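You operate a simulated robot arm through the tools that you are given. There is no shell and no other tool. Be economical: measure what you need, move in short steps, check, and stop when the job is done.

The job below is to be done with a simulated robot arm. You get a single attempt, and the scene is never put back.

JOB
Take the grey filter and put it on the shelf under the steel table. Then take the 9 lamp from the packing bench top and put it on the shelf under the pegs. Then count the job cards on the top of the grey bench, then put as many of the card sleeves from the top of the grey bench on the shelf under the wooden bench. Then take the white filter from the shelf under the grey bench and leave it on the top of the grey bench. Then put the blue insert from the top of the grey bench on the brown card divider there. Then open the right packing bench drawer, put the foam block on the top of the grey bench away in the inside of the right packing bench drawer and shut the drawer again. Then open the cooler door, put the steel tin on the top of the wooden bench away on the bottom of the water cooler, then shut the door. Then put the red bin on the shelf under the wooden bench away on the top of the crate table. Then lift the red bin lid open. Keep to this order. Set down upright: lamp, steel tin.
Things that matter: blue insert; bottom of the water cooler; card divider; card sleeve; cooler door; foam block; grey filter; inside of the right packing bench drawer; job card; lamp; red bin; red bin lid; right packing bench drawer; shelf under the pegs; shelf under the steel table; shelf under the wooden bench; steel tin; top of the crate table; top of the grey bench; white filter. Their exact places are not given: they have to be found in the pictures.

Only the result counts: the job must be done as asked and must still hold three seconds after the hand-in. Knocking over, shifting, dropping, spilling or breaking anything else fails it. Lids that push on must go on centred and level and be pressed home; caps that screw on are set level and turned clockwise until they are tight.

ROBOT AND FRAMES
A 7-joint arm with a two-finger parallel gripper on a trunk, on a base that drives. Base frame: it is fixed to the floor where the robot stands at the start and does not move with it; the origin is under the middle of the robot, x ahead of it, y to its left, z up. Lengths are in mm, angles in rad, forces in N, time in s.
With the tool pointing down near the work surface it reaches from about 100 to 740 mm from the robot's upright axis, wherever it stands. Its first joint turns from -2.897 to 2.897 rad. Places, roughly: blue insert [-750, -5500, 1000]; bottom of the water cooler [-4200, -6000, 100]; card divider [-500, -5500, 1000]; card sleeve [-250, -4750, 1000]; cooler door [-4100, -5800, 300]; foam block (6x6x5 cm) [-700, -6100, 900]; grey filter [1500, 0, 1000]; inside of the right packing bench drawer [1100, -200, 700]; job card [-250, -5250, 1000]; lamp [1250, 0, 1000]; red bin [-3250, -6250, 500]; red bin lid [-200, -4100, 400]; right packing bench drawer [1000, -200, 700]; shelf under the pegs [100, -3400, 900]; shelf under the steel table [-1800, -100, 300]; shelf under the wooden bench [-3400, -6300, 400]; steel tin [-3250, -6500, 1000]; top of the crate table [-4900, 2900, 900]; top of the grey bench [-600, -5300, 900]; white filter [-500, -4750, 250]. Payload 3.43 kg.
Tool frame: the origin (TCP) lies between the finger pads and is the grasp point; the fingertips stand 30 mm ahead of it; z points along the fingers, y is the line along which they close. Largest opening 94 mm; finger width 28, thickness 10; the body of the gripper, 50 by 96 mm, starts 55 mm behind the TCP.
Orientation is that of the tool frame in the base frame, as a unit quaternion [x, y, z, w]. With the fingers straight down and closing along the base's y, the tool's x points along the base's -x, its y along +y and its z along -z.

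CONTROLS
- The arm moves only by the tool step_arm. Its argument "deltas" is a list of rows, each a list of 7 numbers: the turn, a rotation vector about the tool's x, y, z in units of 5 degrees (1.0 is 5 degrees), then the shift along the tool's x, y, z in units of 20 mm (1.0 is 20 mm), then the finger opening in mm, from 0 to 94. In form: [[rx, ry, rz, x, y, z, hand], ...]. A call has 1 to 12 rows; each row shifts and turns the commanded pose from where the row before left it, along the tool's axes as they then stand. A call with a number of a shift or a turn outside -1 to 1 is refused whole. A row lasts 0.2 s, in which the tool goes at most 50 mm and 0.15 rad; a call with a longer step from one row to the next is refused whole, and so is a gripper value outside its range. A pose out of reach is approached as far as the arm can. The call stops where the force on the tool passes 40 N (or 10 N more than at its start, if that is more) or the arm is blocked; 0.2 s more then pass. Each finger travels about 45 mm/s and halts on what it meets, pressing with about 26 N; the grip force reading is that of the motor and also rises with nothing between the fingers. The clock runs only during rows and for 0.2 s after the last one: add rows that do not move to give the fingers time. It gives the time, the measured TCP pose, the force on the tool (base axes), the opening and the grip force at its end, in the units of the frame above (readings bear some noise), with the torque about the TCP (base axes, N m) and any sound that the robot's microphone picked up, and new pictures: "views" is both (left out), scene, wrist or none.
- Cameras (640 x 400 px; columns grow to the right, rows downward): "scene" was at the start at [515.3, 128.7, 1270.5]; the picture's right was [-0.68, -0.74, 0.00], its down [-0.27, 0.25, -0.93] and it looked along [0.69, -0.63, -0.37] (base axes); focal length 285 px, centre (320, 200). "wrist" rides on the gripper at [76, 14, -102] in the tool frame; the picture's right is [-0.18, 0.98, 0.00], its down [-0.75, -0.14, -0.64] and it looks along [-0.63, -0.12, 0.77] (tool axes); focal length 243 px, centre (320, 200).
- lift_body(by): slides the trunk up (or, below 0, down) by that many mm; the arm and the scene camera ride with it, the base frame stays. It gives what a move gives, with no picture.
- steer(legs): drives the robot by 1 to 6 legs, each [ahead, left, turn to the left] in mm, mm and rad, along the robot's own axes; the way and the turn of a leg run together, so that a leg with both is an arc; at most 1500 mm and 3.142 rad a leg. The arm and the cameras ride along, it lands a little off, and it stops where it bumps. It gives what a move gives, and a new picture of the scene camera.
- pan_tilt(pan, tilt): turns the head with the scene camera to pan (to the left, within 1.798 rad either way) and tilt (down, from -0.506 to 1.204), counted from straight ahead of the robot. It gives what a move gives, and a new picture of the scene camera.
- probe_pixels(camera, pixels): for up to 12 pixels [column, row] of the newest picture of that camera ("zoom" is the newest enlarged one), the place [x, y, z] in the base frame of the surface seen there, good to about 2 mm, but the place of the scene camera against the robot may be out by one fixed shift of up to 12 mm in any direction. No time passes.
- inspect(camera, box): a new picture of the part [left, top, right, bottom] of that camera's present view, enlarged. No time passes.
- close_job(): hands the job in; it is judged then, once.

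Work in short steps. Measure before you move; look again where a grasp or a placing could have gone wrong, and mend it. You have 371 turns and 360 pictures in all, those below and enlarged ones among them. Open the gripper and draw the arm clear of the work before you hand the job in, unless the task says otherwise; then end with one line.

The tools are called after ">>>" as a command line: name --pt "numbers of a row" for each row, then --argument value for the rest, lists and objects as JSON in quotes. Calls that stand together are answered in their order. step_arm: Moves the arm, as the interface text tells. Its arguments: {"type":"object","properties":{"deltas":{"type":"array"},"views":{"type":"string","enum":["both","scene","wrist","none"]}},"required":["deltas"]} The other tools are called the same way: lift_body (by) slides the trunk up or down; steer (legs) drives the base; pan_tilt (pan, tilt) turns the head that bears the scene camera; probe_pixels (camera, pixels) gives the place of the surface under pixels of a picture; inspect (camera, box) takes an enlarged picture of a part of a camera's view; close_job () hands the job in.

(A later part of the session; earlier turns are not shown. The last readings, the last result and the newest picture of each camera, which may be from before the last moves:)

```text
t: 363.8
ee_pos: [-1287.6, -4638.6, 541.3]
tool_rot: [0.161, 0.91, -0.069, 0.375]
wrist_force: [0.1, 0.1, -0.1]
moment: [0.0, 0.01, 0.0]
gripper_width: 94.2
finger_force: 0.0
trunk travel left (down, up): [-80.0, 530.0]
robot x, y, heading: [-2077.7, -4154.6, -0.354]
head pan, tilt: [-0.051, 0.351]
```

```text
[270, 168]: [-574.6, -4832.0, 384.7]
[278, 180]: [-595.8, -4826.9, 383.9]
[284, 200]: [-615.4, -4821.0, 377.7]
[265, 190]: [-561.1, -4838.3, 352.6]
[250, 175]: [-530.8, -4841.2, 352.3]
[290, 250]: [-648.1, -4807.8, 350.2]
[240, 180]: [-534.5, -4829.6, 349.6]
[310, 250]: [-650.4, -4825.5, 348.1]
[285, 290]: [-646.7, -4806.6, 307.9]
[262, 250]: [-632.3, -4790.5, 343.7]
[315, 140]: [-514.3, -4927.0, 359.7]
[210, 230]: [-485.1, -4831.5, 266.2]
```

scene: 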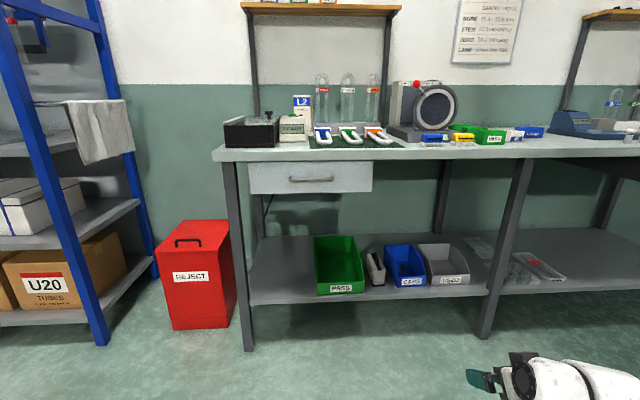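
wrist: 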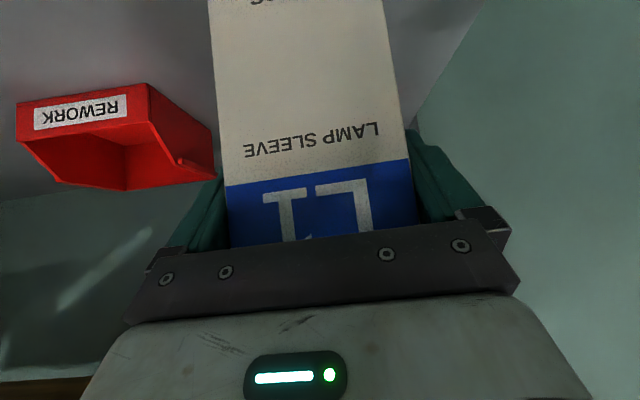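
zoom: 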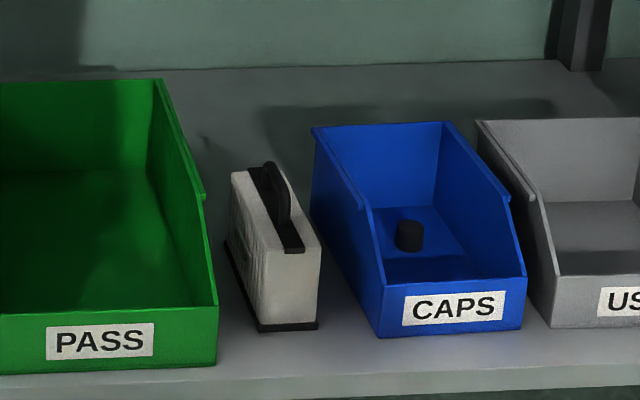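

I lower the tool to z≈400, and approach to just in front of the shelf.

>>> step_arm --pt "0 0 0 0.7 0 0.71 60" --pt "0 0 0 0.7 0 0.71 60" --pt "0 0 0 0.7 0 0.71 60" --pt "0 0 0 0.7 0 0.71 60" --pt "0 0 0 0.7 0 0.71 60" --pt "-0.29 0 -0.29 0.7 0 0.71 60" --pt "-0.29 0 -0.29 0.5 0 0.5 60" --views "none"

>>> steer --legs '[[0, 65, 0.013], [500, 0, 0]]'

>>> step_arm --pt "0 0 0 0 0 0 50" --views "wrist"

```text
t: 365.4
ee_pos: [-1285.1, -4637.2, 408.2]
tool_rot: [0.129, 0.916, -0.055, 0.376]
wrist_force: [0.3, -0.1, 0.6]
moment: [-0.01, 0.02, -0.02]
gripper_width: 60.0
finger_force: 0.0
trunk travel left (down, up): [-80.0, 530.0]
robot x, y, heading: [-2081.7, -4155.4, -0.351]
head pan, tilt: [-0.051, 0.351]
```

```text
t: 369.0
ee_pos: [-785.8, -4736.2, 408.1]
tool_rot: [0.125, 0.916, -0.053, 0.377]
wrist_force: [-0.9, 0.1, -0.7]
moment: [0.01, 0.03, 0.0]
gripper_width: 60.2
finger_force: 0.1
trunk travel left (down, up): [-80.0, 530.0]
robot x, y, heading: [-1586.2, -4257.6, -0.349]
head pan, tilt: [-0.051, 0.351]
```

scene: 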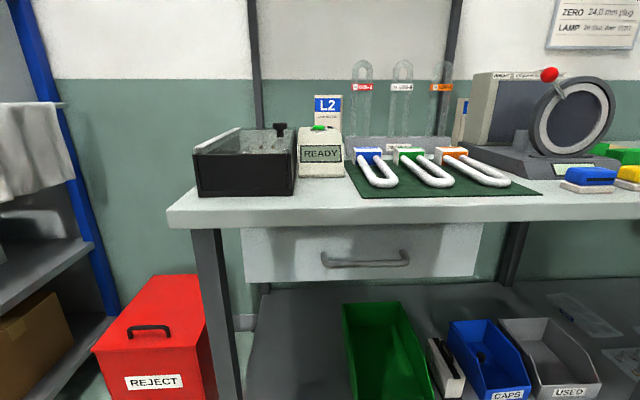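

```text
t: 369.4
ee_pos: [-786.0, -4735.6, 408.3]
tool_rot: [0.125, 0.916, -0.054, 0.377]
wrist_force: [0.0, -0.5, -0.3]
moment: [0.03, 0.01, 0.01]
gripper_width: 49.9
finger_force: 0.1
trunk travel left (down, up): [-80.0, 530.0]
robot x, y, heading: [-1584.3, -4263.2, -0.349]
head pan, tilt: [-0.051, 0.351]
```

wrist: 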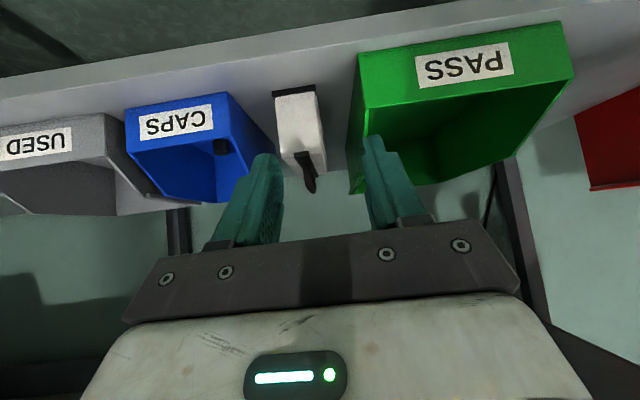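

>>> inspect --camera "wrist" --box '[250, 70, 370, 210]'

>>> probe_pixels --camera "wrist" --pixels '[[310, 186], [306, 170], [300, 157], [282, 145], [296, 150], [320, 140], [276, 95], [314, 92], [357, 150], [265, 130], [305, 178]]'

```text
2.86 times, centred on (310, 140) of wrist
```

zoom: 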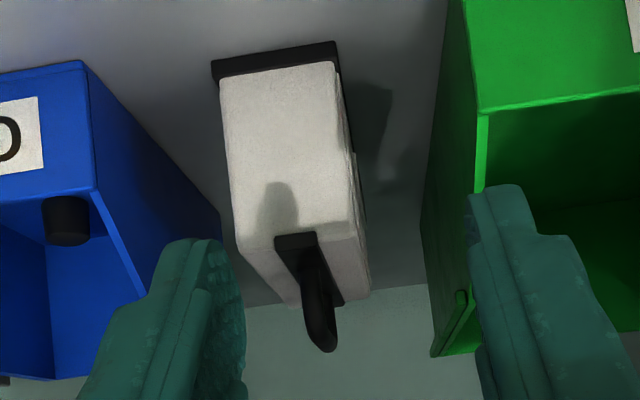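

```text
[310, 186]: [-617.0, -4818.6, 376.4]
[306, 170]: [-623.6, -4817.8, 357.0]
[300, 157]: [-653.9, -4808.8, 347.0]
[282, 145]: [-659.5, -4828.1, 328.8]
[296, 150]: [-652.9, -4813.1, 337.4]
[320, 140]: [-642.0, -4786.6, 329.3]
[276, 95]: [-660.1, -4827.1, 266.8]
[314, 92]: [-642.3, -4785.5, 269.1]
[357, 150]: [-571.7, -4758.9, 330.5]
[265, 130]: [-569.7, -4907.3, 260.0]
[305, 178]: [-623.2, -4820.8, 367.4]
```

I drive 115 mm further in and adjust the yaw to -0.36.

>>> steer --legs '[[115, 0, 0]]'

>>> step_arm --pt "0.37 0 0.37 0 0 0 50" --pt "0.37 0 0.37 0 0 0 50" --pt "0 0 0 0 0 0 50" --views "wrist"

>>> inspect --camera "wrist" --box '[230, 40, 400, 210]'

```text
t: 370.6
ee_pos: [-678.7, -4774.4, 408.6]
tool_rot: [0.126, 0.916, -0.054, 0.376]
wrist_force: [1.0, -0.8, -0.4]
moment: [0.05, 0.03, 0.01]
gripper_width: 50.0
finger_force: 0.0
trunk travel left (down, up): [-80.0, 530.0]
robot x, y, heading: [-1477.1, -4296.0, -0.346]
head pan, tilt: [-0.051, 0.351]
```

scene: 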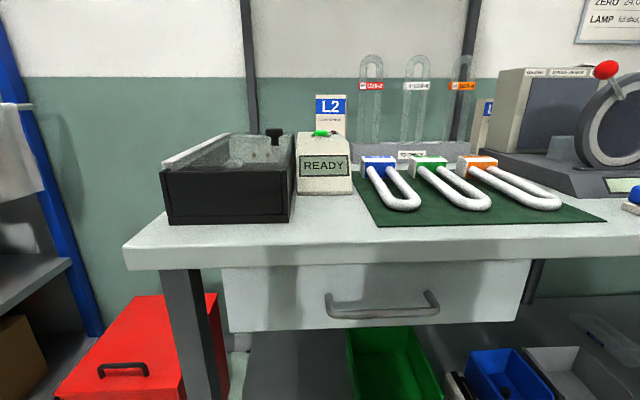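

```text
t: 371.4
ee_pos: [-678.2, -4774.9, 407.3]
tool_rot: [0.168, 0.91, -0.071, 0.373]
wrist_force: [-0.2, 0.3, 0.8]
moment: [0.0, 0.0, 0.03]
gripper_width: 49.7
finger_force: 0.0
trunk travel left (down, up): [-80.0, 530.0]
robot x, y, heading: [-1477.3, -4297.4, -0.341]
head pan, tilt: [-0.051, 0.351]
```

wrist: 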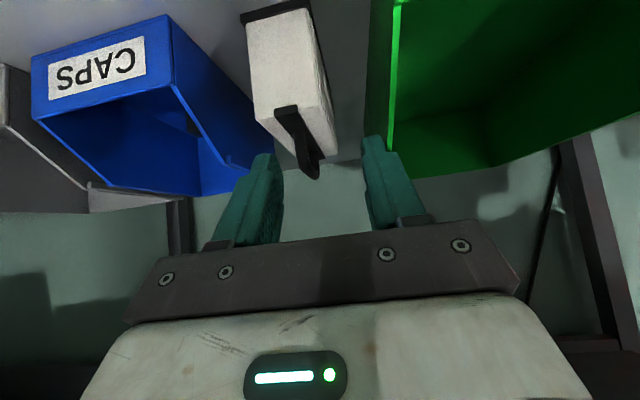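

```text
2.35 times, centred on (315, 125) of wrist
```

zoom: 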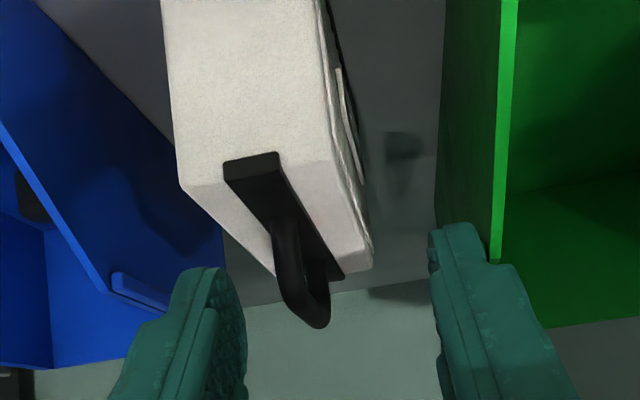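

>>> probe_pixels --camera "zoom" --pixels '[[308, 318], [290, 270], [280, 230], [318, 290], [278, 165], [232, 175], [335, 155], [185, 185], [372, 255], [275, 262], [340, 275]]'

```text
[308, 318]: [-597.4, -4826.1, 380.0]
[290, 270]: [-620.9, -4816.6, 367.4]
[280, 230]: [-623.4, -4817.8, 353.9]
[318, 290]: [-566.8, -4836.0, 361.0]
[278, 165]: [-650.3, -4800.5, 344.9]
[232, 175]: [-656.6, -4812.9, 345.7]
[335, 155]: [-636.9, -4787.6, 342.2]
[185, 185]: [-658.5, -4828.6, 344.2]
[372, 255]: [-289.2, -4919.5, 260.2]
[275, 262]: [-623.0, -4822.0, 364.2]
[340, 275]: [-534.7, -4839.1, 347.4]
```

Handle: yaw -0.32, bar centre ≈ (-593,-4827,375). I align and move onto the handle.

>>> step_arm --pt "-0.38 0 -0.38 0 -0.57 0 50" --pt "0 0 0 0 -0.57 0 50" --pt "0 0 0 -0.52 0 0.85 50" --pt "0 0 0 -0.52 0 0.85 50" --pt "0 0 0 -0.52 0 0.85 50" --views "wrist"

```text
t: 372.6
ee_pos: [-632.3, -4817.2, 393.1]
tool_rot: [0.147, 0.913, -0.063, 0.375]
wrist_force: [0.1, 1.1, 0.1]
moment: [-0.01, 0.02, 0.01]
gripper_width: 49.8
finger_force: 0.0
trunk travel left (down, up): [-80.0, 530.0]
robot x, y, heading: [-1475.7, -4299.8, -0.341]
head pan, tilt: [-0.051, 0.351]
```

wrist: 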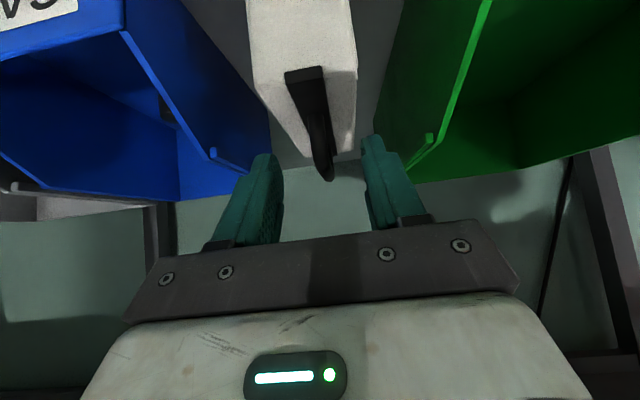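

>>> step_arm --pt "0 0 0 -0.52 0 0.85 50" --pt "0 0 0 -0.52 0 0.85 50" --views "wrist"

>>> probe_pixels --camera "wrist" --pixels '[[325, 175], [322, 150], [335, 170], [318, 120]]'

```text
t: 373.2
ee_pos: [-596.2, -4826.0, 383.3]
tool_rot: [0.146, 0.913, -0.062, 0.375]
wrist_force: [0.3, -0.1, -0.5]
moment: [0.0, 0.03, 0.02]
gripper_width: 50.1
finger_force: 0.1
trunk travel left (down, up): [-80.0, 530.0]
robot x, y, heading: [-1477.5, -4299.2, -0.346]
head pan, tilt: [-0.051, 0.351]
```

wrist: 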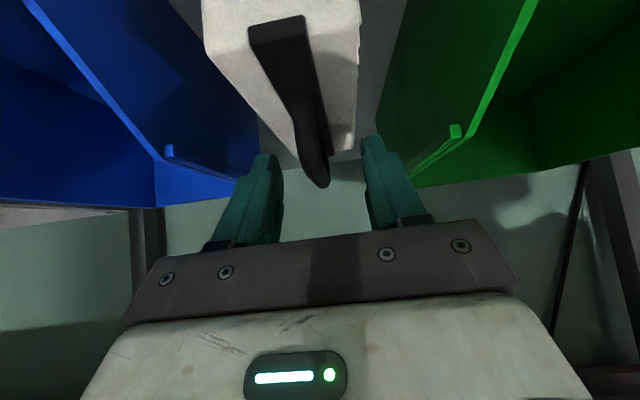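

```text
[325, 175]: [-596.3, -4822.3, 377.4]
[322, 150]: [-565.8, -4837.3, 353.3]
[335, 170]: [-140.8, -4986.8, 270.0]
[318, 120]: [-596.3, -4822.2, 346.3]
```

Handle is between the fingers. Close and lift.

>>> step_arm --pt "0 0 0 0 0 0 0" --pt "0 0 0 0 0 0 0" --pt "0 0 0 0 0 0 0" --pt "0 0 0 0 0 0 0" --views "wrist"

```text
t: 374.2
ee_pos: [-594.8, -4827.2, 383.9]
tool_rot: [0.146, 0.913, -0.062, 0.375]
wrist_force: [0.3, -0.6, 0.3]
moment: [0.0, -0.03, 0.02]
gripper_width: 13.2
finger_force: 25.8
trunk travel left (down, up): [-80.0, 530.0]
robot x, y, heading: [-1475.2, -4301.3, -0.343]
head pan, tilt: [-0.051, 0.351]
```

wrist: 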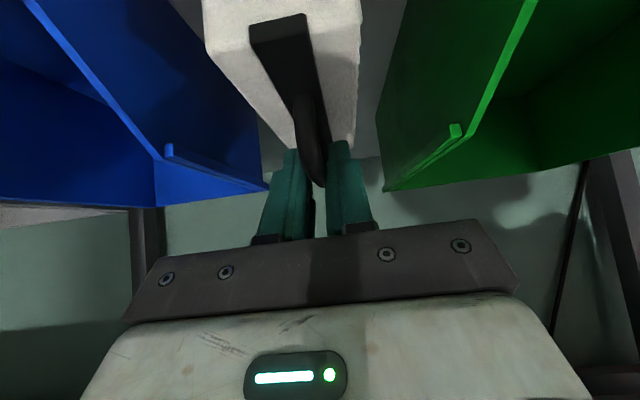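

Lift 100 mm and check.

>>> step_arm --pt "0 0 0 -0.35 0 -0.36 0" --pt "0 0 0 -0.7 0 -0.71 0" --pt "0 0 0 -0.7 0 -0.71 0" --pt "0 0 0 -0.7 0 -0.71 0" --pt "0 0 0 -0.7 0 -0.71 0" --views "wrist"

>>> steer --legs '[[-450, 0, 0]]'

```text
t: 375.4
ee_pos: [-592.7, -4825.1, 473.9]
tool_rot: [0.146, 0.913, -0.062, 0.375]
wrist_force: [0.2, 0.2, -1.5]
moment: [0.01, -0.03, -0.02]
gripper_width: 13.3
finger_force: 26.3
trunk travel left (down, up): [-80.0, 530.0]
robot x, y, heading: [-1477.7, -4298.8, -0.347]
head pan, tilt: [-0.051, 0.351]
```

wrist: 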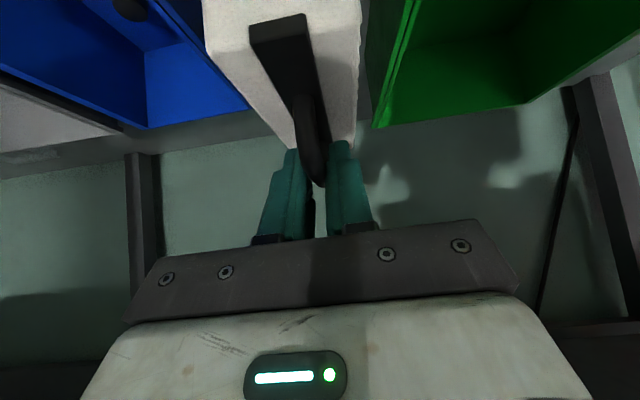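

```text
t: 378.1
ee_pos: [-1005.4, -4678.0, 475.4]
tool_rot: [0.146, 0.914, -0.062, 0.374]
wrist_force: [0.2, -0.3, -1.6]
moment: [-0.01, 0.02, -0.02]
gripper_width: 13.5
finger_force: 26.5
trunk travel left (down, up): [-80.0, 530.0]
robot x, y, heading: [-1889.6, -4149.5, -0.344]
head pan, tilt: [-0.051, 0.351]
```

scene: 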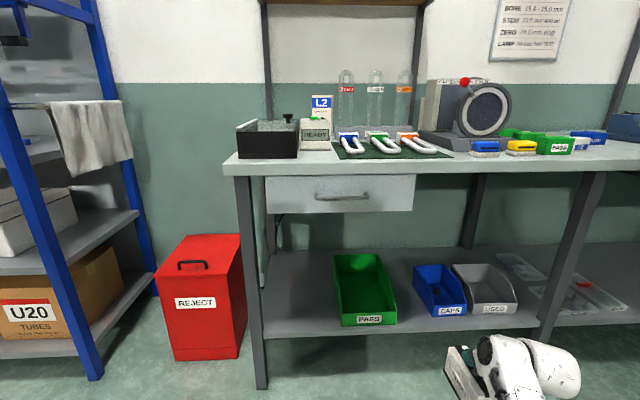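

Filter held. I raise the trunk and shift right 730 mm to find a free spot on the bench top.

>>> lift_body --by 390

>>> lift_body --by 140

>>> steer --legs '[[0, -735, 0]]'

>>> step_arm --pt "0 0 0 -0.7 0 -0.71 0" --pt "0 0 0 -0.7 0 -0.71 0" --pt "0 0 0 -0.7 0 -0.71 0" --views "none"

>>> pan_tilt --pan -0.2 --tilt 0.5

```text
t: 381.8
ee_pos: [-1004.0, -4679.3, 865.1]
tool_rot: [0.145, 0.913, -0.062, 0.375]
wrist_force: [-0.1, -0.4, -1.3]
moment: [-0.03, 0.0, -0.02]
gripper_width: 13.6
finger_force: 26.3
trunk travel left (down, up): [-470.0, 140.0]
robot x, y, heading: [-1887.0, -4151.2, -0.347]
head pan, tilt: [-0.051, 0.351]
```

```text
t: 383.5
ee_pos: [-1003.4, -4679.2, 1003.1]
tool_rot: [0.145, 0.913, -0.062, 0.375]
wrist_force: [-0.8, 0.4, -1.7]
moment: [0.0, 0.01, 0.02]
gripper_width: 13.3
finger_force: 26.2
trunk travel left (down, up): [-610.0, 0.0]
robot x, y, heading: [-1887.1, -4151.5, -0.343]
head pan, tilt: [-0.051, 0.351]
```

```text
t: 387.3
ee_pos: [-1245.7, -5346.2, 1004.7]
tool_rot: [0.146, 0.913, -0.063, 0.375]
wrist_force: [0.3, 0.2, -1.1]
moment: [0.04, -0.01, 0.0]
gripper_width: 13.5
finger_force: 26.0
trunk travel left (down, up): [-610.0, 0.0]
robot x, y, heading: [-2127.2, -4818.8, -0.35]
head pan, tilt: [-0.051, 0.351]
```

scene: 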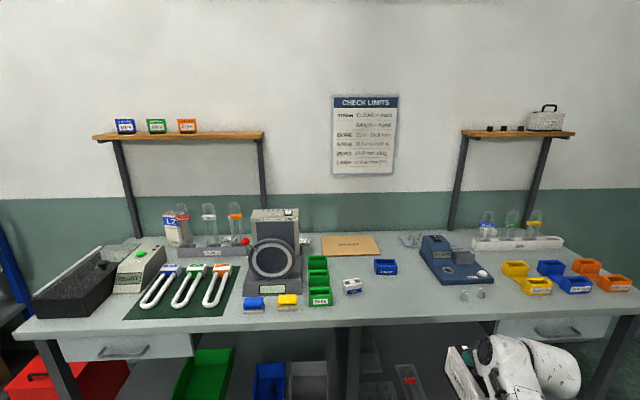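

```text
t: 388.1
ee_pos: [-1246.3, -5343.5, 1064.4]
tool_rot: [0.147, 0.913, -0.062, 0.375]
wrist_force: [0.1, -0.1, -1.3]
moment: [0.05, -0.01, 0.0]
gripper_width: 13.3
finger_force: 26.2
trunk travel left (down, up): [-610.0, 0.0]
robot x, y, heading: [-2129.5, -4817.0, -0.346]
head pan, tilt: [-0.051, 0.351]
```

```text
t: 388.8
ee_pos: [-1245.1, -5343.0, 1064.2]
tool_rot: [0.146, 0.913, -0.062, 0.375]
wrist_force: [-0.1, 0.8, -1.8]
moment: [-0.01, 0.0, -0.02]
gripper_width: 13.5
finger_force: 25.5
trunk travel left (down, up): [-610.0, 0.0]
robot x, y, heading: [-2127.0, -4815.1, -0.349]
head pan, tilt: [-0.201, 0.499]
```

scene: 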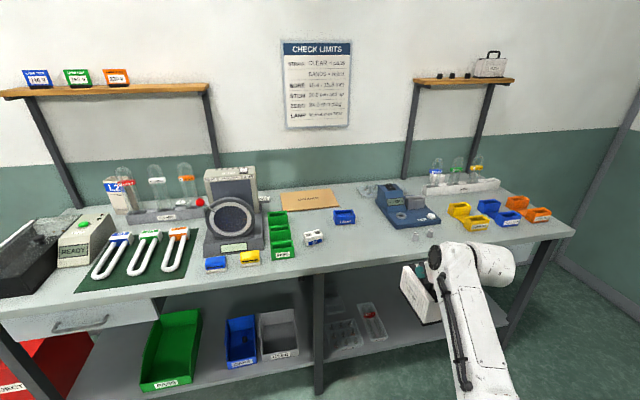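

>>> probe_pixels --camera "scene" --pixels '[[334, 216], [355, 219], [325, 238], [304, 240], [416, 238], [428, 235], [380, 250], [385, 205], [400, 225], [440, 215], [345, 210], [380, 268]]'

>>> inspect --camera "scene" --box '[270, 180, 450, 290]'

```text
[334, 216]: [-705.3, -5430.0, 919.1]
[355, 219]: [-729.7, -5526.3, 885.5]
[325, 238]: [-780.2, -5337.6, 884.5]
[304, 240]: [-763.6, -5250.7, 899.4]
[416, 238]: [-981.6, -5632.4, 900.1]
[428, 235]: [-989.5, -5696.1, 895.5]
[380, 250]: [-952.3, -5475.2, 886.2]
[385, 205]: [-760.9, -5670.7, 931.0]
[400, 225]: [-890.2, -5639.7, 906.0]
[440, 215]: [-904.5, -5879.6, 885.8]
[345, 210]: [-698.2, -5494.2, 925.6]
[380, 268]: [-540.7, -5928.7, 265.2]
```

```text
3.56 times, centred on (360, 235) of scene
```

zoom: 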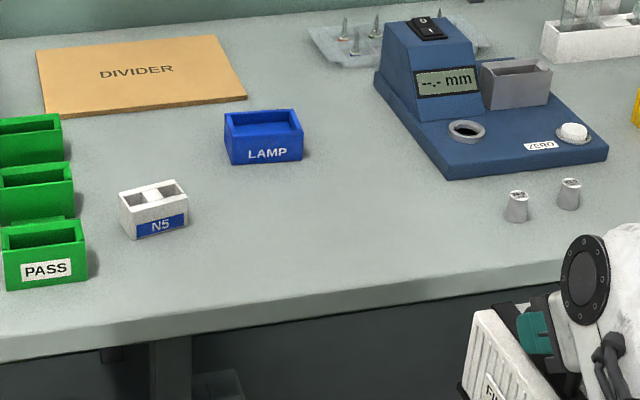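

Free area at l≈-5520, e≈1000 (right of LAMP, left of plugs). I drive right 68 and ahead 385 mm.

>>> steer --legs '[[0, -68, 0.008], [385, 0, 0]]'

>>> step_arm --pt "0 0 0 0.7 0 0.71 0" --pt "0 0 0 0.7 0 0.71 0" --views "wrist"

```text
t: 391.9
ee_pos: [-899.5, -5532.7, 1063.9]
tool_rot: [0.143, 0.914, -0.061, 0.376]
wrist_force: [-0.2, -0.2, -0.9]
moment: [-0.02, 0.03, -0.04]
gripper_width: 13.5
finger_force: 26.0
trunk travel left (down, up): [-610.0, 0.0]
robot x, y, heading: [-1785.5, -5010.1, -0.341]
head pan, tilt: [-0.201, 0.499]
```

scene: 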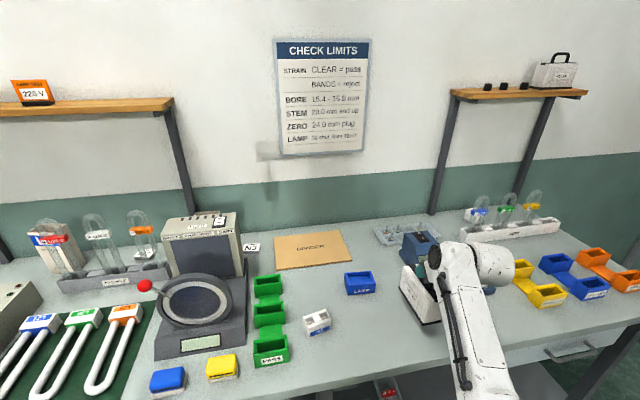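

```text
t: 392.5
ee_pos: [-900.7, -5529.9, 1022.7]
tool_rot: [0.143, 0.914, -0.06, 0.375]
wrist_force: [-0.3, 0.6, -1.2]
moment: [0.02, 0.02, -0.02]
gripper_width: 13.4
finger_force: 26.1
trunk travel left (down, up): [-610.0, 0.0]
robot x, y, heading: [-1791.3, -5012.4, -0.338]
head pan, tilt: [-0.201, 0.499]
```

wrist: 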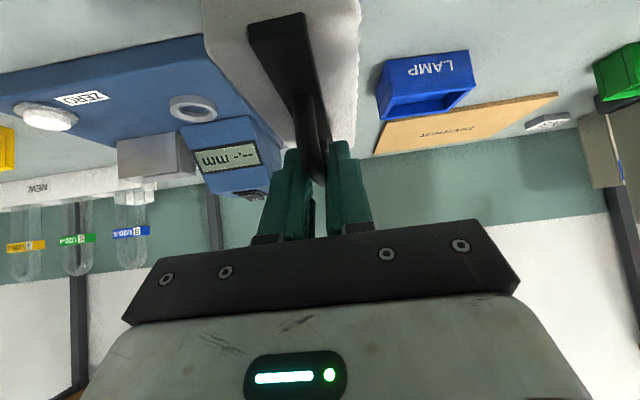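

Clear on both sides. Lower to contact (expected z≈1003).

>>> step_arm --pt "0 0 0 0.5 0 0.5 0" --pt "0 0 0 0.07 0 0.07 0" --pt "0 0 0 0.07 0 0.07 0" --pt "0 0 0 0 0 0 0" --views "none"

>>> step_arm --pt "0 0 0 0.07 0 0.07 0" --pt "0 0 0 0 0 0 0" --views "none"

```text
t: 393.5
ee_pos: [-898.7, -5531.6, 1006.4]
tool_rot: [0.144, 0.914, -0.061, 0.375]
wrist_force: [0.9, 0.4, -2.2]
moment: [0.01, 0.01, 0.01]
gripper_width: 13.2
finger_force: 26.3
trunk travel left (down, up): [-610.0, 0.0]
robot x, y, heading: [-1784.0, -5012.4, -0.339]
head pan, tilt: [-0.201, 0.499]
```

```text
t: 394.1
ee_pos: [-899.7, -5531.4, 1005.3]
tool_rot: [0.142, 0.914, -0.06, 0.375]
wrist_force: [-0.2, -0.3, -0.6]
moment: [0.01, 0.0, -0.01]
gripper_width: 13.4
finger_force: 26.2
trunk travel left (down, up): [-610.0, 0.0]
robot x, y, heading: [-1785.3, -5012.9, -0.34]
head pan, tilt: [-0.201, 0.499]
```

>>> step_arm --pt "0 0 0 0.07 0 0.07 0" --pt "0 0 0 0 0 0 0" --views "none"

>>> step_arm --pt "0 0 0 0.05 0 0.05 0" --pt "0 0 0 0 0 0 0" --views "wrist"

```text
t: 394.7
ee_pos: [-899.7, -5531.4, 1003.8]
tool_rot: [0.143, 0.913, -0.061, 0.376]
wrist_force: [-0.6, -1.0, 4.2]
moment: [0.06, 0.12, 0.0]
gripper_width: 13.3
finger_force: 26.2
trunk travel left (down, up): [-610.0, 0.0]
robot x, y, heading: [-1785.2, -5011.7, -0.335]
head pan, tilt: [-0.201, 0.499]
```

```text
t: 395.3
ee_pos: [-898.2, -5532.5, 1003.1]
tool_rot: [0.142, 0.913, -0.061, 0.377]
wrist_force: [-0.1, 0.9, 16.8]
moment: [0.18, 0.49, -0.02]
gripper_width: 13.3
finger_force: 26.2
trunk travel left (down, up): [-610.0, 0.0]
robot x, y, heading: [-1787.9, -5010.8, -0.341]
head pan, tilt: [-0.201, 0.499]
```

wrist: 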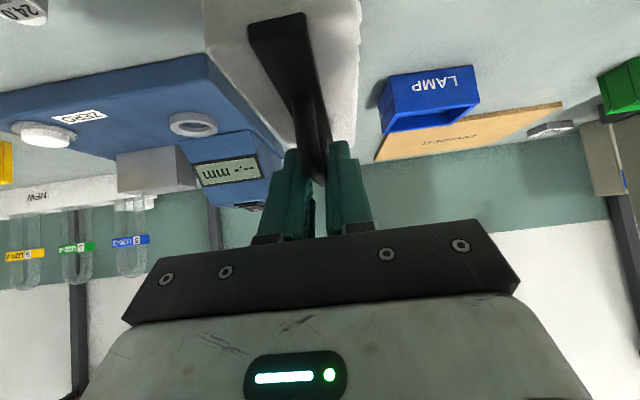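

Down. Open to 50 mm and withdraw along the tool axis.

>>> step_arm --pt "0 0 0 -0.05 0 -0.05 50" --pt "0 0 0 0 0 0 50" --pt "0 0 0 0 0 -0.5 50" --pt "0 0 0 0 0 -1 50" --pt "0 0 0 0 0 -1 60" --pt "0 0 0 0 0 -1 80" --pt "0 0 0 0 0 -1 94" --pt "0 0 0 0 0 -1 94" --pt "0 0 0 0 0 -1 94"

```text
t: 397.3
ee_pos: [-986.2, -5503.8, 1096.2]
tool_rot: [0.143, 0.914, -0.06, 0.374]
wrist_force: [0.1, -0.2, 0.8]
moment: [-0.01, -0.02, -0.03]
gripper_width: 94.1
finger_force: 0.1
trunk travel left (down, up): [-610.0, 0.0]
robot x, y, heading: [-1786.3, -5011.0, -0.338]
head pan, tilt: [-0.201, 0.499]
```

scene: 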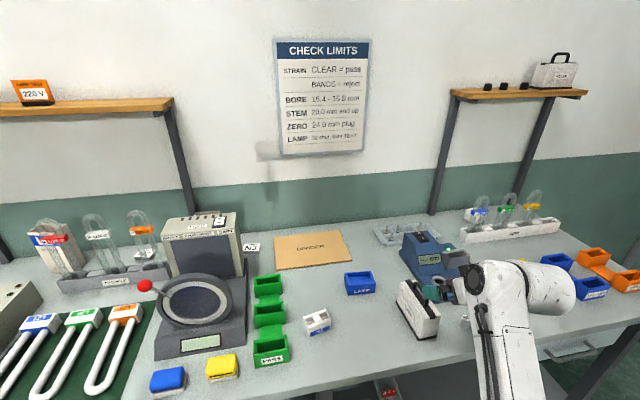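
wrist: 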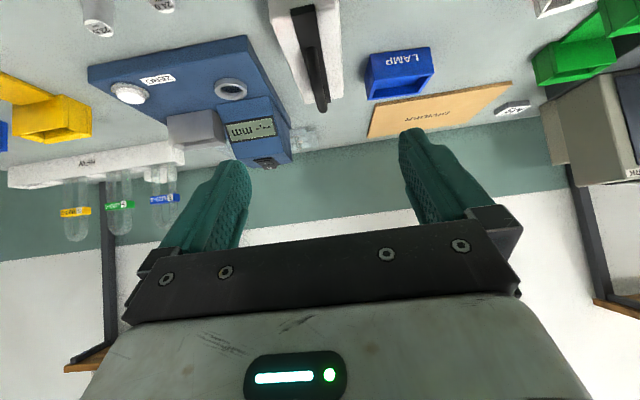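

White filter is placed. Now the LAMP (blue) insert: I measure it with the wrist camera.

>>> inspect --camera "wrist" --box '[350, 30, 460, 120]'

>>> probe_pixels --camera "zoom" --pixels '[[68, 110], [353, 85], [90, 235], [380, 200], [90, 290], [360, 265], [230, 260], [230, 150], [60, 200], [120, 280], [230, 220], [75, 260]]'

```text
4.44 times, centred on (405, 75) of wrist
```

zoom: 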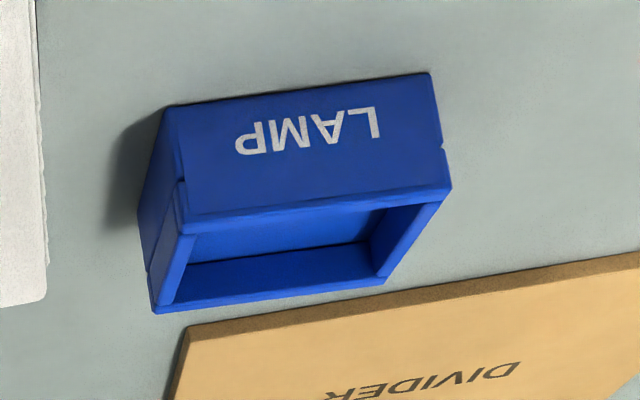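

```text
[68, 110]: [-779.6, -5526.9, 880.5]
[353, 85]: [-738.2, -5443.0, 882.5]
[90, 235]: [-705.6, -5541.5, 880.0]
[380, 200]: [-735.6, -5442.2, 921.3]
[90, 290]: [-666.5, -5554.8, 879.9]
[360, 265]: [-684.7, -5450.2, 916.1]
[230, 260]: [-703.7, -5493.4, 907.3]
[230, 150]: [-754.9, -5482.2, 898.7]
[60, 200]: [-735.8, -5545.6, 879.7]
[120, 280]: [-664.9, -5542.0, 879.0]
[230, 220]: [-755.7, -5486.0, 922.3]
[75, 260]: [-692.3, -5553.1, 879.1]
```

>>> probe_pixels --camera "zoom" --pixels '[[172, 115], [427, 85], [186, 222], [446, 185], [160, 305], [384, 283], [435, 205], [170, 200], [150, 230], [300, 295], [320, 205]]'

```text
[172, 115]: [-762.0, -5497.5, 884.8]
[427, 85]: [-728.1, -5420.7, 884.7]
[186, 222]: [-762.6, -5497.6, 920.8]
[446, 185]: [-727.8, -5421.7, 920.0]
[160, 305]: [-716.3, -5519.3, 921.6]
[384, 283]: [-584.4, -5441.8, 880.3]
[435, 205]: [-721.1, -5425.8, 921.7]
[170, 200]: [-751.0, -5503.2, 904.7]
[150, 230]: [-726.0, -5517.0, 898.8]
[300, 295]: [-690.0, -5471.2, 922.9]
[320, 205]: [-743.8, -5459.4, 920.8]
```

LAMP is 84×52×42 mm, yaw -0.42, centre (-721,-5470). I turn the tool to vertical with closing along depth (rz +90°, then untilt).

>>> step_arm --pt "0 0 1 0 0 0 80" --pt "0 0 1 0 0 0 80" --pt "0 0 1 0 0 0 80" --pt "0 0 1 0 0 0 80" --pt "0 0 1 0 0 0 80" --pt "0 0 1 0 0 0 80" --pt "0 0 1 0 0 0 80" --pt "0 0 1 0 0 0 80" --pt "0 0 1 0 0 0 80" --pt "0 0 1 0 0 0 80" --pt "0 0 1 0 0 0 80" --pt "0 0 1 0 0 0 80" --views "none"

>>> step_arm --pt "0 0 1 0 0 0 80" --pt "0 0 1 0 0 0 80" --pt "0 0 1 0 0 0 80" --pt "0 0 1 0 0 0 80" --pt "0 0 1 0 0 0 80" --pt "0 0 1 0 0 0 80" --pt "1 0 0 0 0 0 80" --pt "1 0 0 0 0 0 80" --pt "1 0 0 0 0 0 80" --pt "1 0 0 0 0 0 80" --pt "1 0 0 0 0 0 80" --pt "1 0 0 0 0 0 80" --views "none"

>>> step_arm --pt "1 0 0 0 0 0 80" --pt "1 0 0 0 0 0 80" --pt "0.9 0 0 0 0 0 80" --pt "0 0 0.7 0 0 0 80" --pt "0 0 0.6 0 0 0 80"

```text
t: 399.9
ee_pos: [-985.4, -5502.1, 1094.6]
tool_rot: [0.581, 0.72, 0.136, 0.355]
wrist_force: [0.7, 0.0, -0.6]
moment: [0.02, -0.01, 0.0]
gripper_width: 80.1
finger_force: 0.0
trunk travel left (down, up): [-610.0, 0.0]
robot x, y, heading: [-1785.3, -5012.0, -0.341]
head pan, tilt: [-0.201, 0.499]
```

```text
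t: 402.5
ee_pos: [-986.7, -5502.6, 1093.9]
tool_rot: [0.801, 0.585, 0.073, 0.104]
wrist_force: [0.2, -1.3, 0.3]
moment: [-0.04, -0.02, -0.02]
gripper_width: 79.8
finger_force: 0.1
trunk travel left (down, up): [-610.0, 0.0]
robot x, y, heading: [-1787.3, -5013.5, -0.34]
head pan, tilt: [-0.201, 0.499]
```

```text
t: 403.7
ee_pos: [-986.4, -5503.2, 1093.9]
tool_rot: [0.84, 0.542, -0.001, 0.002]
wrist_force: [1.1, 0.9, -0.2]
moment: [0.0, -0.01, -0.01]
gripper_width: 80.0
finger_force: 0.0
trunk travel left (down, up): [-610.0, 0.0]
robot x, y, heading: [-1786.9, -5011.8, -0.337]
head pan, tilt: [-0.201, 0.499]
```

scene: 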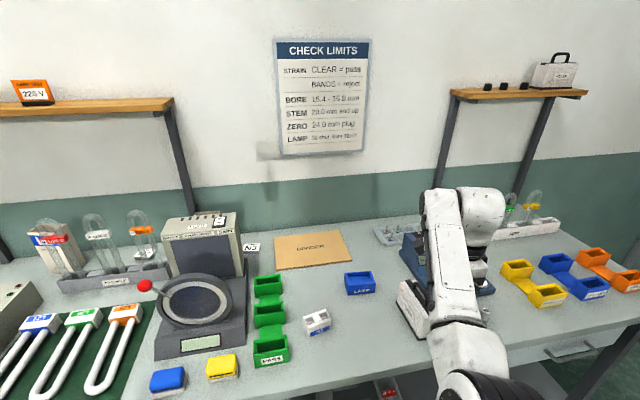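
wrist: 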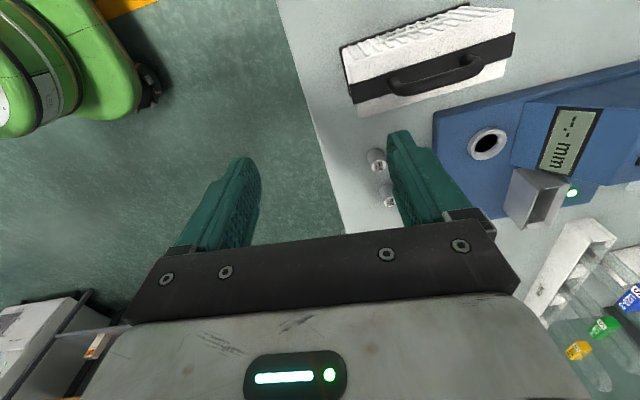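

Tool vertical, yaw matched. I drive left 110 and ahead 238 mm to bring the tool above LAMP (tips at 1064, clear).

>>> steer --legs '[[0, 110, 0], [238, 0, 0]]'

>>> step_arm --pt "0 0 0 0 0 0.5 80" --views "wrist"

```text
t: 406.3
ee_pos: [-722.5, -5477.7, 1094.3]
tool_rot: [0.84, 0.542, 0.0, 0.002]
wrist_force: [-0.2, -0.4, 0.2]
moment: [-0.04, 0.02, 0.02]
gripper_width: 80.0
finger_force: 0.0
trunk travel left (down, up): [-610.0, 0.0]
robot x, y, heading: [-1522.7, -4988.0, -0.334]
head pan, tilt: [-0.201, 0.499]
```

scene: 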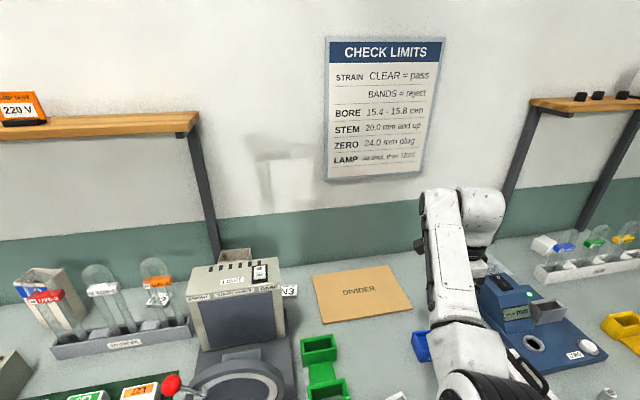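

```text
t: 406.7
ee_pos: [-722.7, -5477.7, 1084.2]
tool_rot: [0.84, 0.543, -0.001, 0.002]
wrist_force: [0.8, -0.2, -0.2]
moment: [-0.01, 0.01, -0.01]
gripper_width: 79.8
finger_force: 0.1
trunk travel left (down, up): [-610.0, 0.0]
robot x, y, heading: [-1524.9, -4990.8, -0.335]
head pan, tilt: [-0.201, 0.499]
```

wrist: 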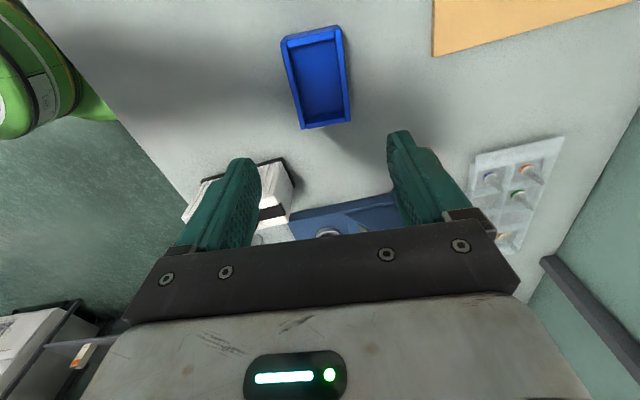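

>>> probe_pixels --camera "wrist" --pixels '[[285, 41], [338, 30], [348, 118], [303, 126], [436, 20], [437, 52], [540, 25], [600, 12]]'

```text
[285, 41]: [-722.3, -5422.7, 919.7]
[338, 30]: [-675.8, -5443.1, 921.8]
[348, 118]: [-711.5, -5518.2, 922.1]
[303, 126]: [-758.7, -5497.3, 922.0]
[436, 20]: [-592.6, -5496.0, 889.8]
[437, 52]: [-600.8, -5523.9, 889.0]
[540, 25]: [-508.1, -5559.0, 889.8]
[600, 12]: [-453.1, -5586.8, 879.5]
```

Adjust by (9, 2) mm and descend to z≈916.

>>> step_arm --pt "0 0 0 0.45 0.1 1 80" --pt "0 0 0 0 0 1 80" --pt "0 0 0 0 0 1 80" --pt "0 0 0 0 0 1 80" --pt "0 0 0 0 0 1 80" --pt "0 0 0 0 0 1 80" --pt "0 0 0 0 0 1 80" --pt "0 0 0 0 0 1 80" --pt "0 0 0 0 0 0.4 80" --views "wrist"

```text
t: 408.7
ee_pos: [-715.4, -5469.7, 918.5]
tool_rot: [0.84, 0.542, 0.0, 0.002]
wrist_force: [-1.5, -0.2, 1.0]
moment: [0.01, 0.0, -0.04]
gripper_width: 80.2
finger_force: 0.1
trunk travel left (down, up): [-610.0, 0.0]
robot x, y, heading: [-1522.7, -4986.4, -0.34]
head pan, tilt: [-0.201, 0.499]
```

wrist: 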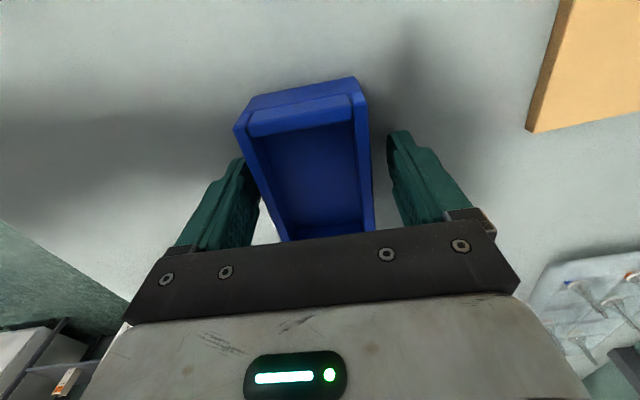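

Straddled. Close and lift 60 mm.

>>> step_arm --pt "0 0 0 0 0 0.1 60" --pt "0 0 0 0 0 0 40" --pt "0 0 0 0 0 0 40" --pt "0 0 0 0 0 0 40" --pt "0 0 0 0 0 0 40" --views "none"

>>> step_arm --pt "0 0 0 0 0 -0.5 40" --pt "0 0 0 0 0 -1 40" --pt "0 0 0 0 0 -1 40" --pt "0 0 0 0 0 -0.5 40"

```text
t: 409.9
ee_pos: [-715.0, -5469.5, 914.2]
tool_rot: [0.841, 0.542, -0.001, 0.003]
wrist_force: [-1.4, 0.6, 3.1]
moment: [0.19, 0.08, 0.02]
gripper_width: 62.0
finger_force: 26.3
trunk travel left (down, up): [-610.0, 0.0]
robot x, y, heading: [-1522.5, -4986.9, -0.338]
head pan, tilt: [-0.201, 0.499]
```

```text
t: 410.9
ee_pos: [-715.1, -5468.4, 974.2]
tool_rot: [0.84, 0.542, 0.0, 0.002]
wrist_force: [-0.4, 0.1, -1.5]
moment: [0.04, 0.02, 0.0]
gripper_width: 62.2
finger_force: 26.3
trunk travel left (down, up): [-610.0, 0.0]
robot x, y, heading: [-1523.7, -4987.5, -0.336]
head pan, tilt: [-0.201, 0.499]
```

scene: 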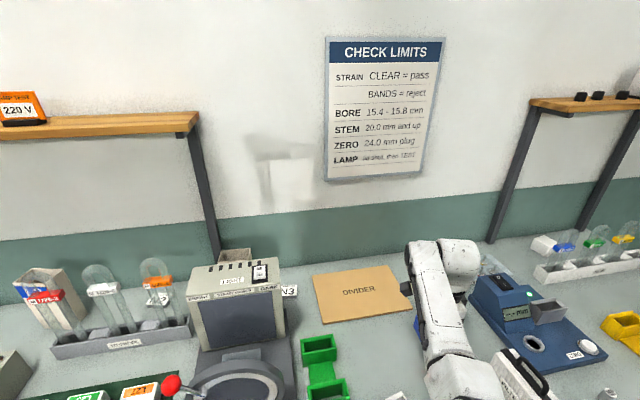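
wrist: 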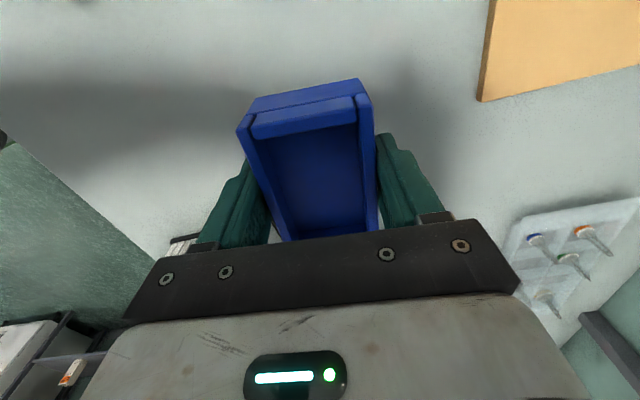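

Held. I probe the divider corners.

>>> probe_pixels --camera "scene" --pixels '[[315, 277], [393, 265], [324, 318], [405, 305], [360, 291], [289, 292], [430, 265]]'

```text
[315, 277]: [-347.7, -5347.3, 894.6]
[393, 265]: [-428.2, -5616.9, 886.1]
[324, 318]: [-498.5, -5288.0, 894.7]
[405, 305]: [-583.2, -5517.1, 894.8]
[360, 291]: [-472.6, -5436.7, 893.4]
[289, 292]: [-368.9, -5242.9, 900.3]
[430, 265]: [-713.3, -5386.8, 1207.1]
```

I look down at the elbow position before driving closer.

>>> pan_tilt --pan -0.6 --tilt 1.1

>>> probe_pixels --camera "scene" --pixels '[[320, 150], [320, 250], [400, 300], [250, 200], [500, 300], [200, 150], [420, 200]]'

```text
t: 411.9
ee_pos: [-714.9, -5468.6, 973.8]
tool_rot: [0.84, 0.542, -0.001, 0.002]
wrist_force: [-1.1, -0.5, -2.4]
moment: [0.02, 0.0, -0.01]
gripper_width: 62.2
finger_force: 25.6
trunk travel left (down, up): [-610.0, 0.0]
robot x, y, heading: [-1521.8, -4985.7, -0.337]
head pan, tilt: [-0.6, 1.1]
```

scene: 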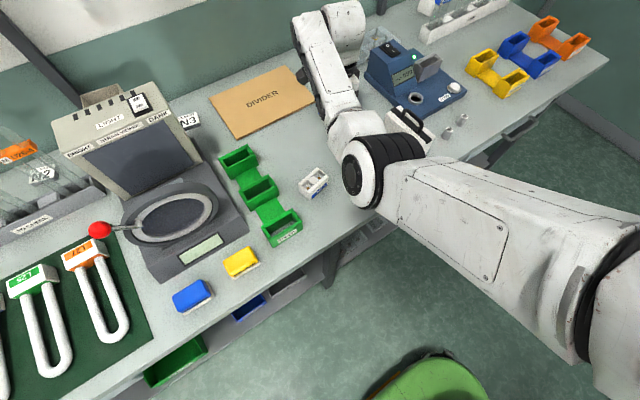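

```text
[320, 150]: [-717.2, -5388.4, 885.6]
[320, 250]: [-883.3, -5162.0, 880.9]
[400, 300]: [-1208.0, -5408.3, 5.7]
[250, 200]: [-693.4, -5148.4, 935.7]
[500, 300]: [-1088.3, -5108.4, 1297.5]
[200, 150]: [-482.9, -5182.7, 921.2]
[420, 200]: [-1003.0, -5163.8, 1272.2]
```

Elbow is high (≈1200) and clear. I drive left 100 and ahead 195 mm.

>>> steer --legs '[[0, 100, 0], [205, 0, 0]]'

>>> step_arm --pt "0 0 0 0 0 0.2 40" --views "wrist"

```text
t: 414.2
ee_pos: [-486.7, -5441.2, 973.7]
tool_rot: [0.839, 0.545, 0.0, 0.003]
wrist_force: [-0.3, -1.1, -1.8]
moment: [-0.01, -0.01, -0.01]
gripper_width: 62.1
finger_force: 25.7
trunk travel left (down, up): [-610.0, 0.0]
robot x, y, heading: [-1293.5, -4961.0, -0.337]
head pan, tilt: [-0.6, 1.1]
```

scene: 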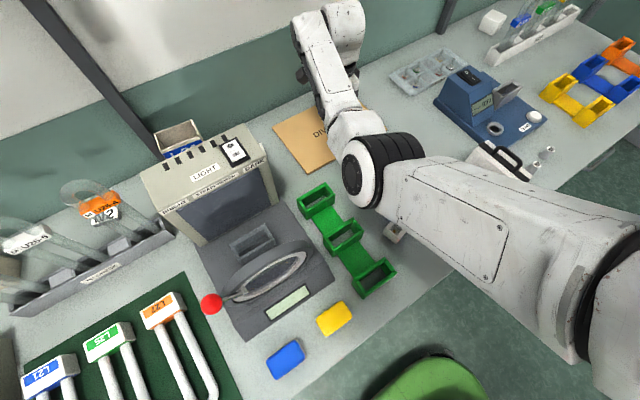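

```text
t: 414.6
ee_pos: [-486.0, -5442.8, 971.5]
tool_rot: [0.84, 0.543, -0.001, 0.002]
wrist_force: [-0.1, -0.7, -1.9]
moment: [-0.02, 0.01, 0.0]
gripper_width: 62.2
finger_force: 26.2
trunk travel left (down, up): [-610.0, 0.0]
robot x, y, heading: [-1292.9, -4959.6, -0.337]
head pan, tilt: [-0.6, 1.1]
```

wrist: 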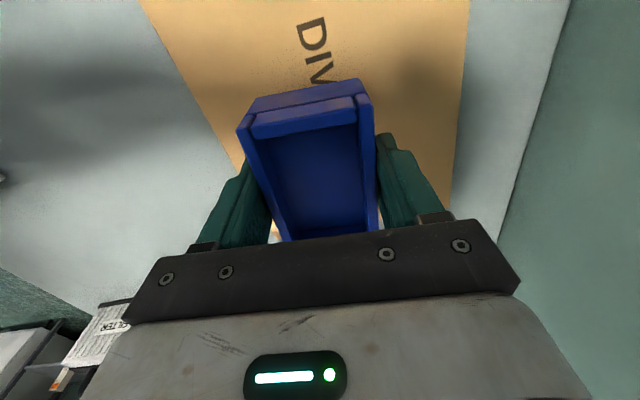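

Over the divider. Centre it (+16, +10 mm) and lower to contact (≈924).

>>> step_arm --pt "0 0 0 0.78 0.52 0.5 40" --pt "0 0 0 0 0 1 40" --pt "0 0 0 0 0 0.6 40" --pt "0 0 0 0 0 0.1 40" --pt "0 0 0 0 0 0 40" --views "none"

>>> step_arm --pt "0 0 0 0 0 0.1 40" --pt "0 0 0 0 0 0 40" --views "none"

```text
t: 415.8
ee_pos: [-469.8, -5431.8, 926.2]
tool_rot: [0.839, 0.544, -0.001, 0.002]
wrist_force: [-0.2, 0.0, -2.7]
moment: [0.03, -0.01, -0.01]
gripper_width: 62.1
finger_force: 26.5
trunk travel left (down, up): [-610.0, 0.0]
robot x, y, heading: [-1296.5, -4958.9, -0.333]
head pan, tilt: [-0.6, 1.1]
```

```text
t: 416.4
ee_pos: [-470.6, -5431.7, 925.4]
tool_rot: [0.839, 0.544, 0.0, 0.002]
wrist_force: [-0.3, -0.1, -2.8]
moment: [0.03, -0.02, -0.03]
gripper_width: 62.2
finger_force: 25.7
trunk travel left (down, up): [-610.0, 0.0]
robot x, y, heading: [-1295.2, -4965.5, -0.337]
head pan, tilt: [-0.6, 1.1]
```

>>> step_arm --pt "0 0 0 0 0 0.1 40" --pt "0 0 0 0 0 0 40" --views "none"

>>> step_arm --pt "0 0 0 0 0 0.05 40" --pt "0 0 0 0 0 0 40" --views "wrist"

```text
t: 417.0
ee_pos: [-469.7, -5430.6, 923.8]
tool_rot: [0.839, 0.544, 0.0, 0.004]
wrist_force: [1.7, -0.2, 3.8]
moment: [0.13, 0.05, 0.0]
gripper_width: 62.1
finger_force: 25.7
trunk travel left (down, up): [-610.0, 0.0]
robot x, y, heading: [-1298.8, -4962.1, -0.341]
head pan, tilt: [-0.6, 1.1]
```

```text
t: 417.6
ee_pos: [-468.9, -5431.5, 923.9]
tool_rot: [0.84, 0.543, 0.0, 0.003]
wrist_force: [-1.2, 2.0, 14.8]
moment: [0.18, 0.11, -0.03]
gripper_width: 62.1
finger_force: 25.9
trunk travel left (down, up): [-610.0, 0.0]
robot x, y, heading: [-1293.3, -4964.9, -0.332]
head pan, tilt: [-0.6, 1.1]
```

wrist: 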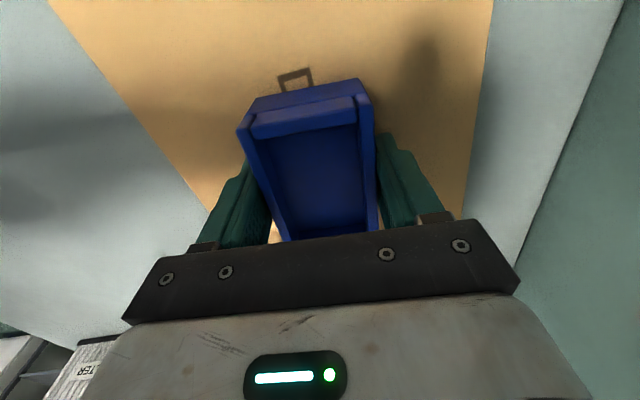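

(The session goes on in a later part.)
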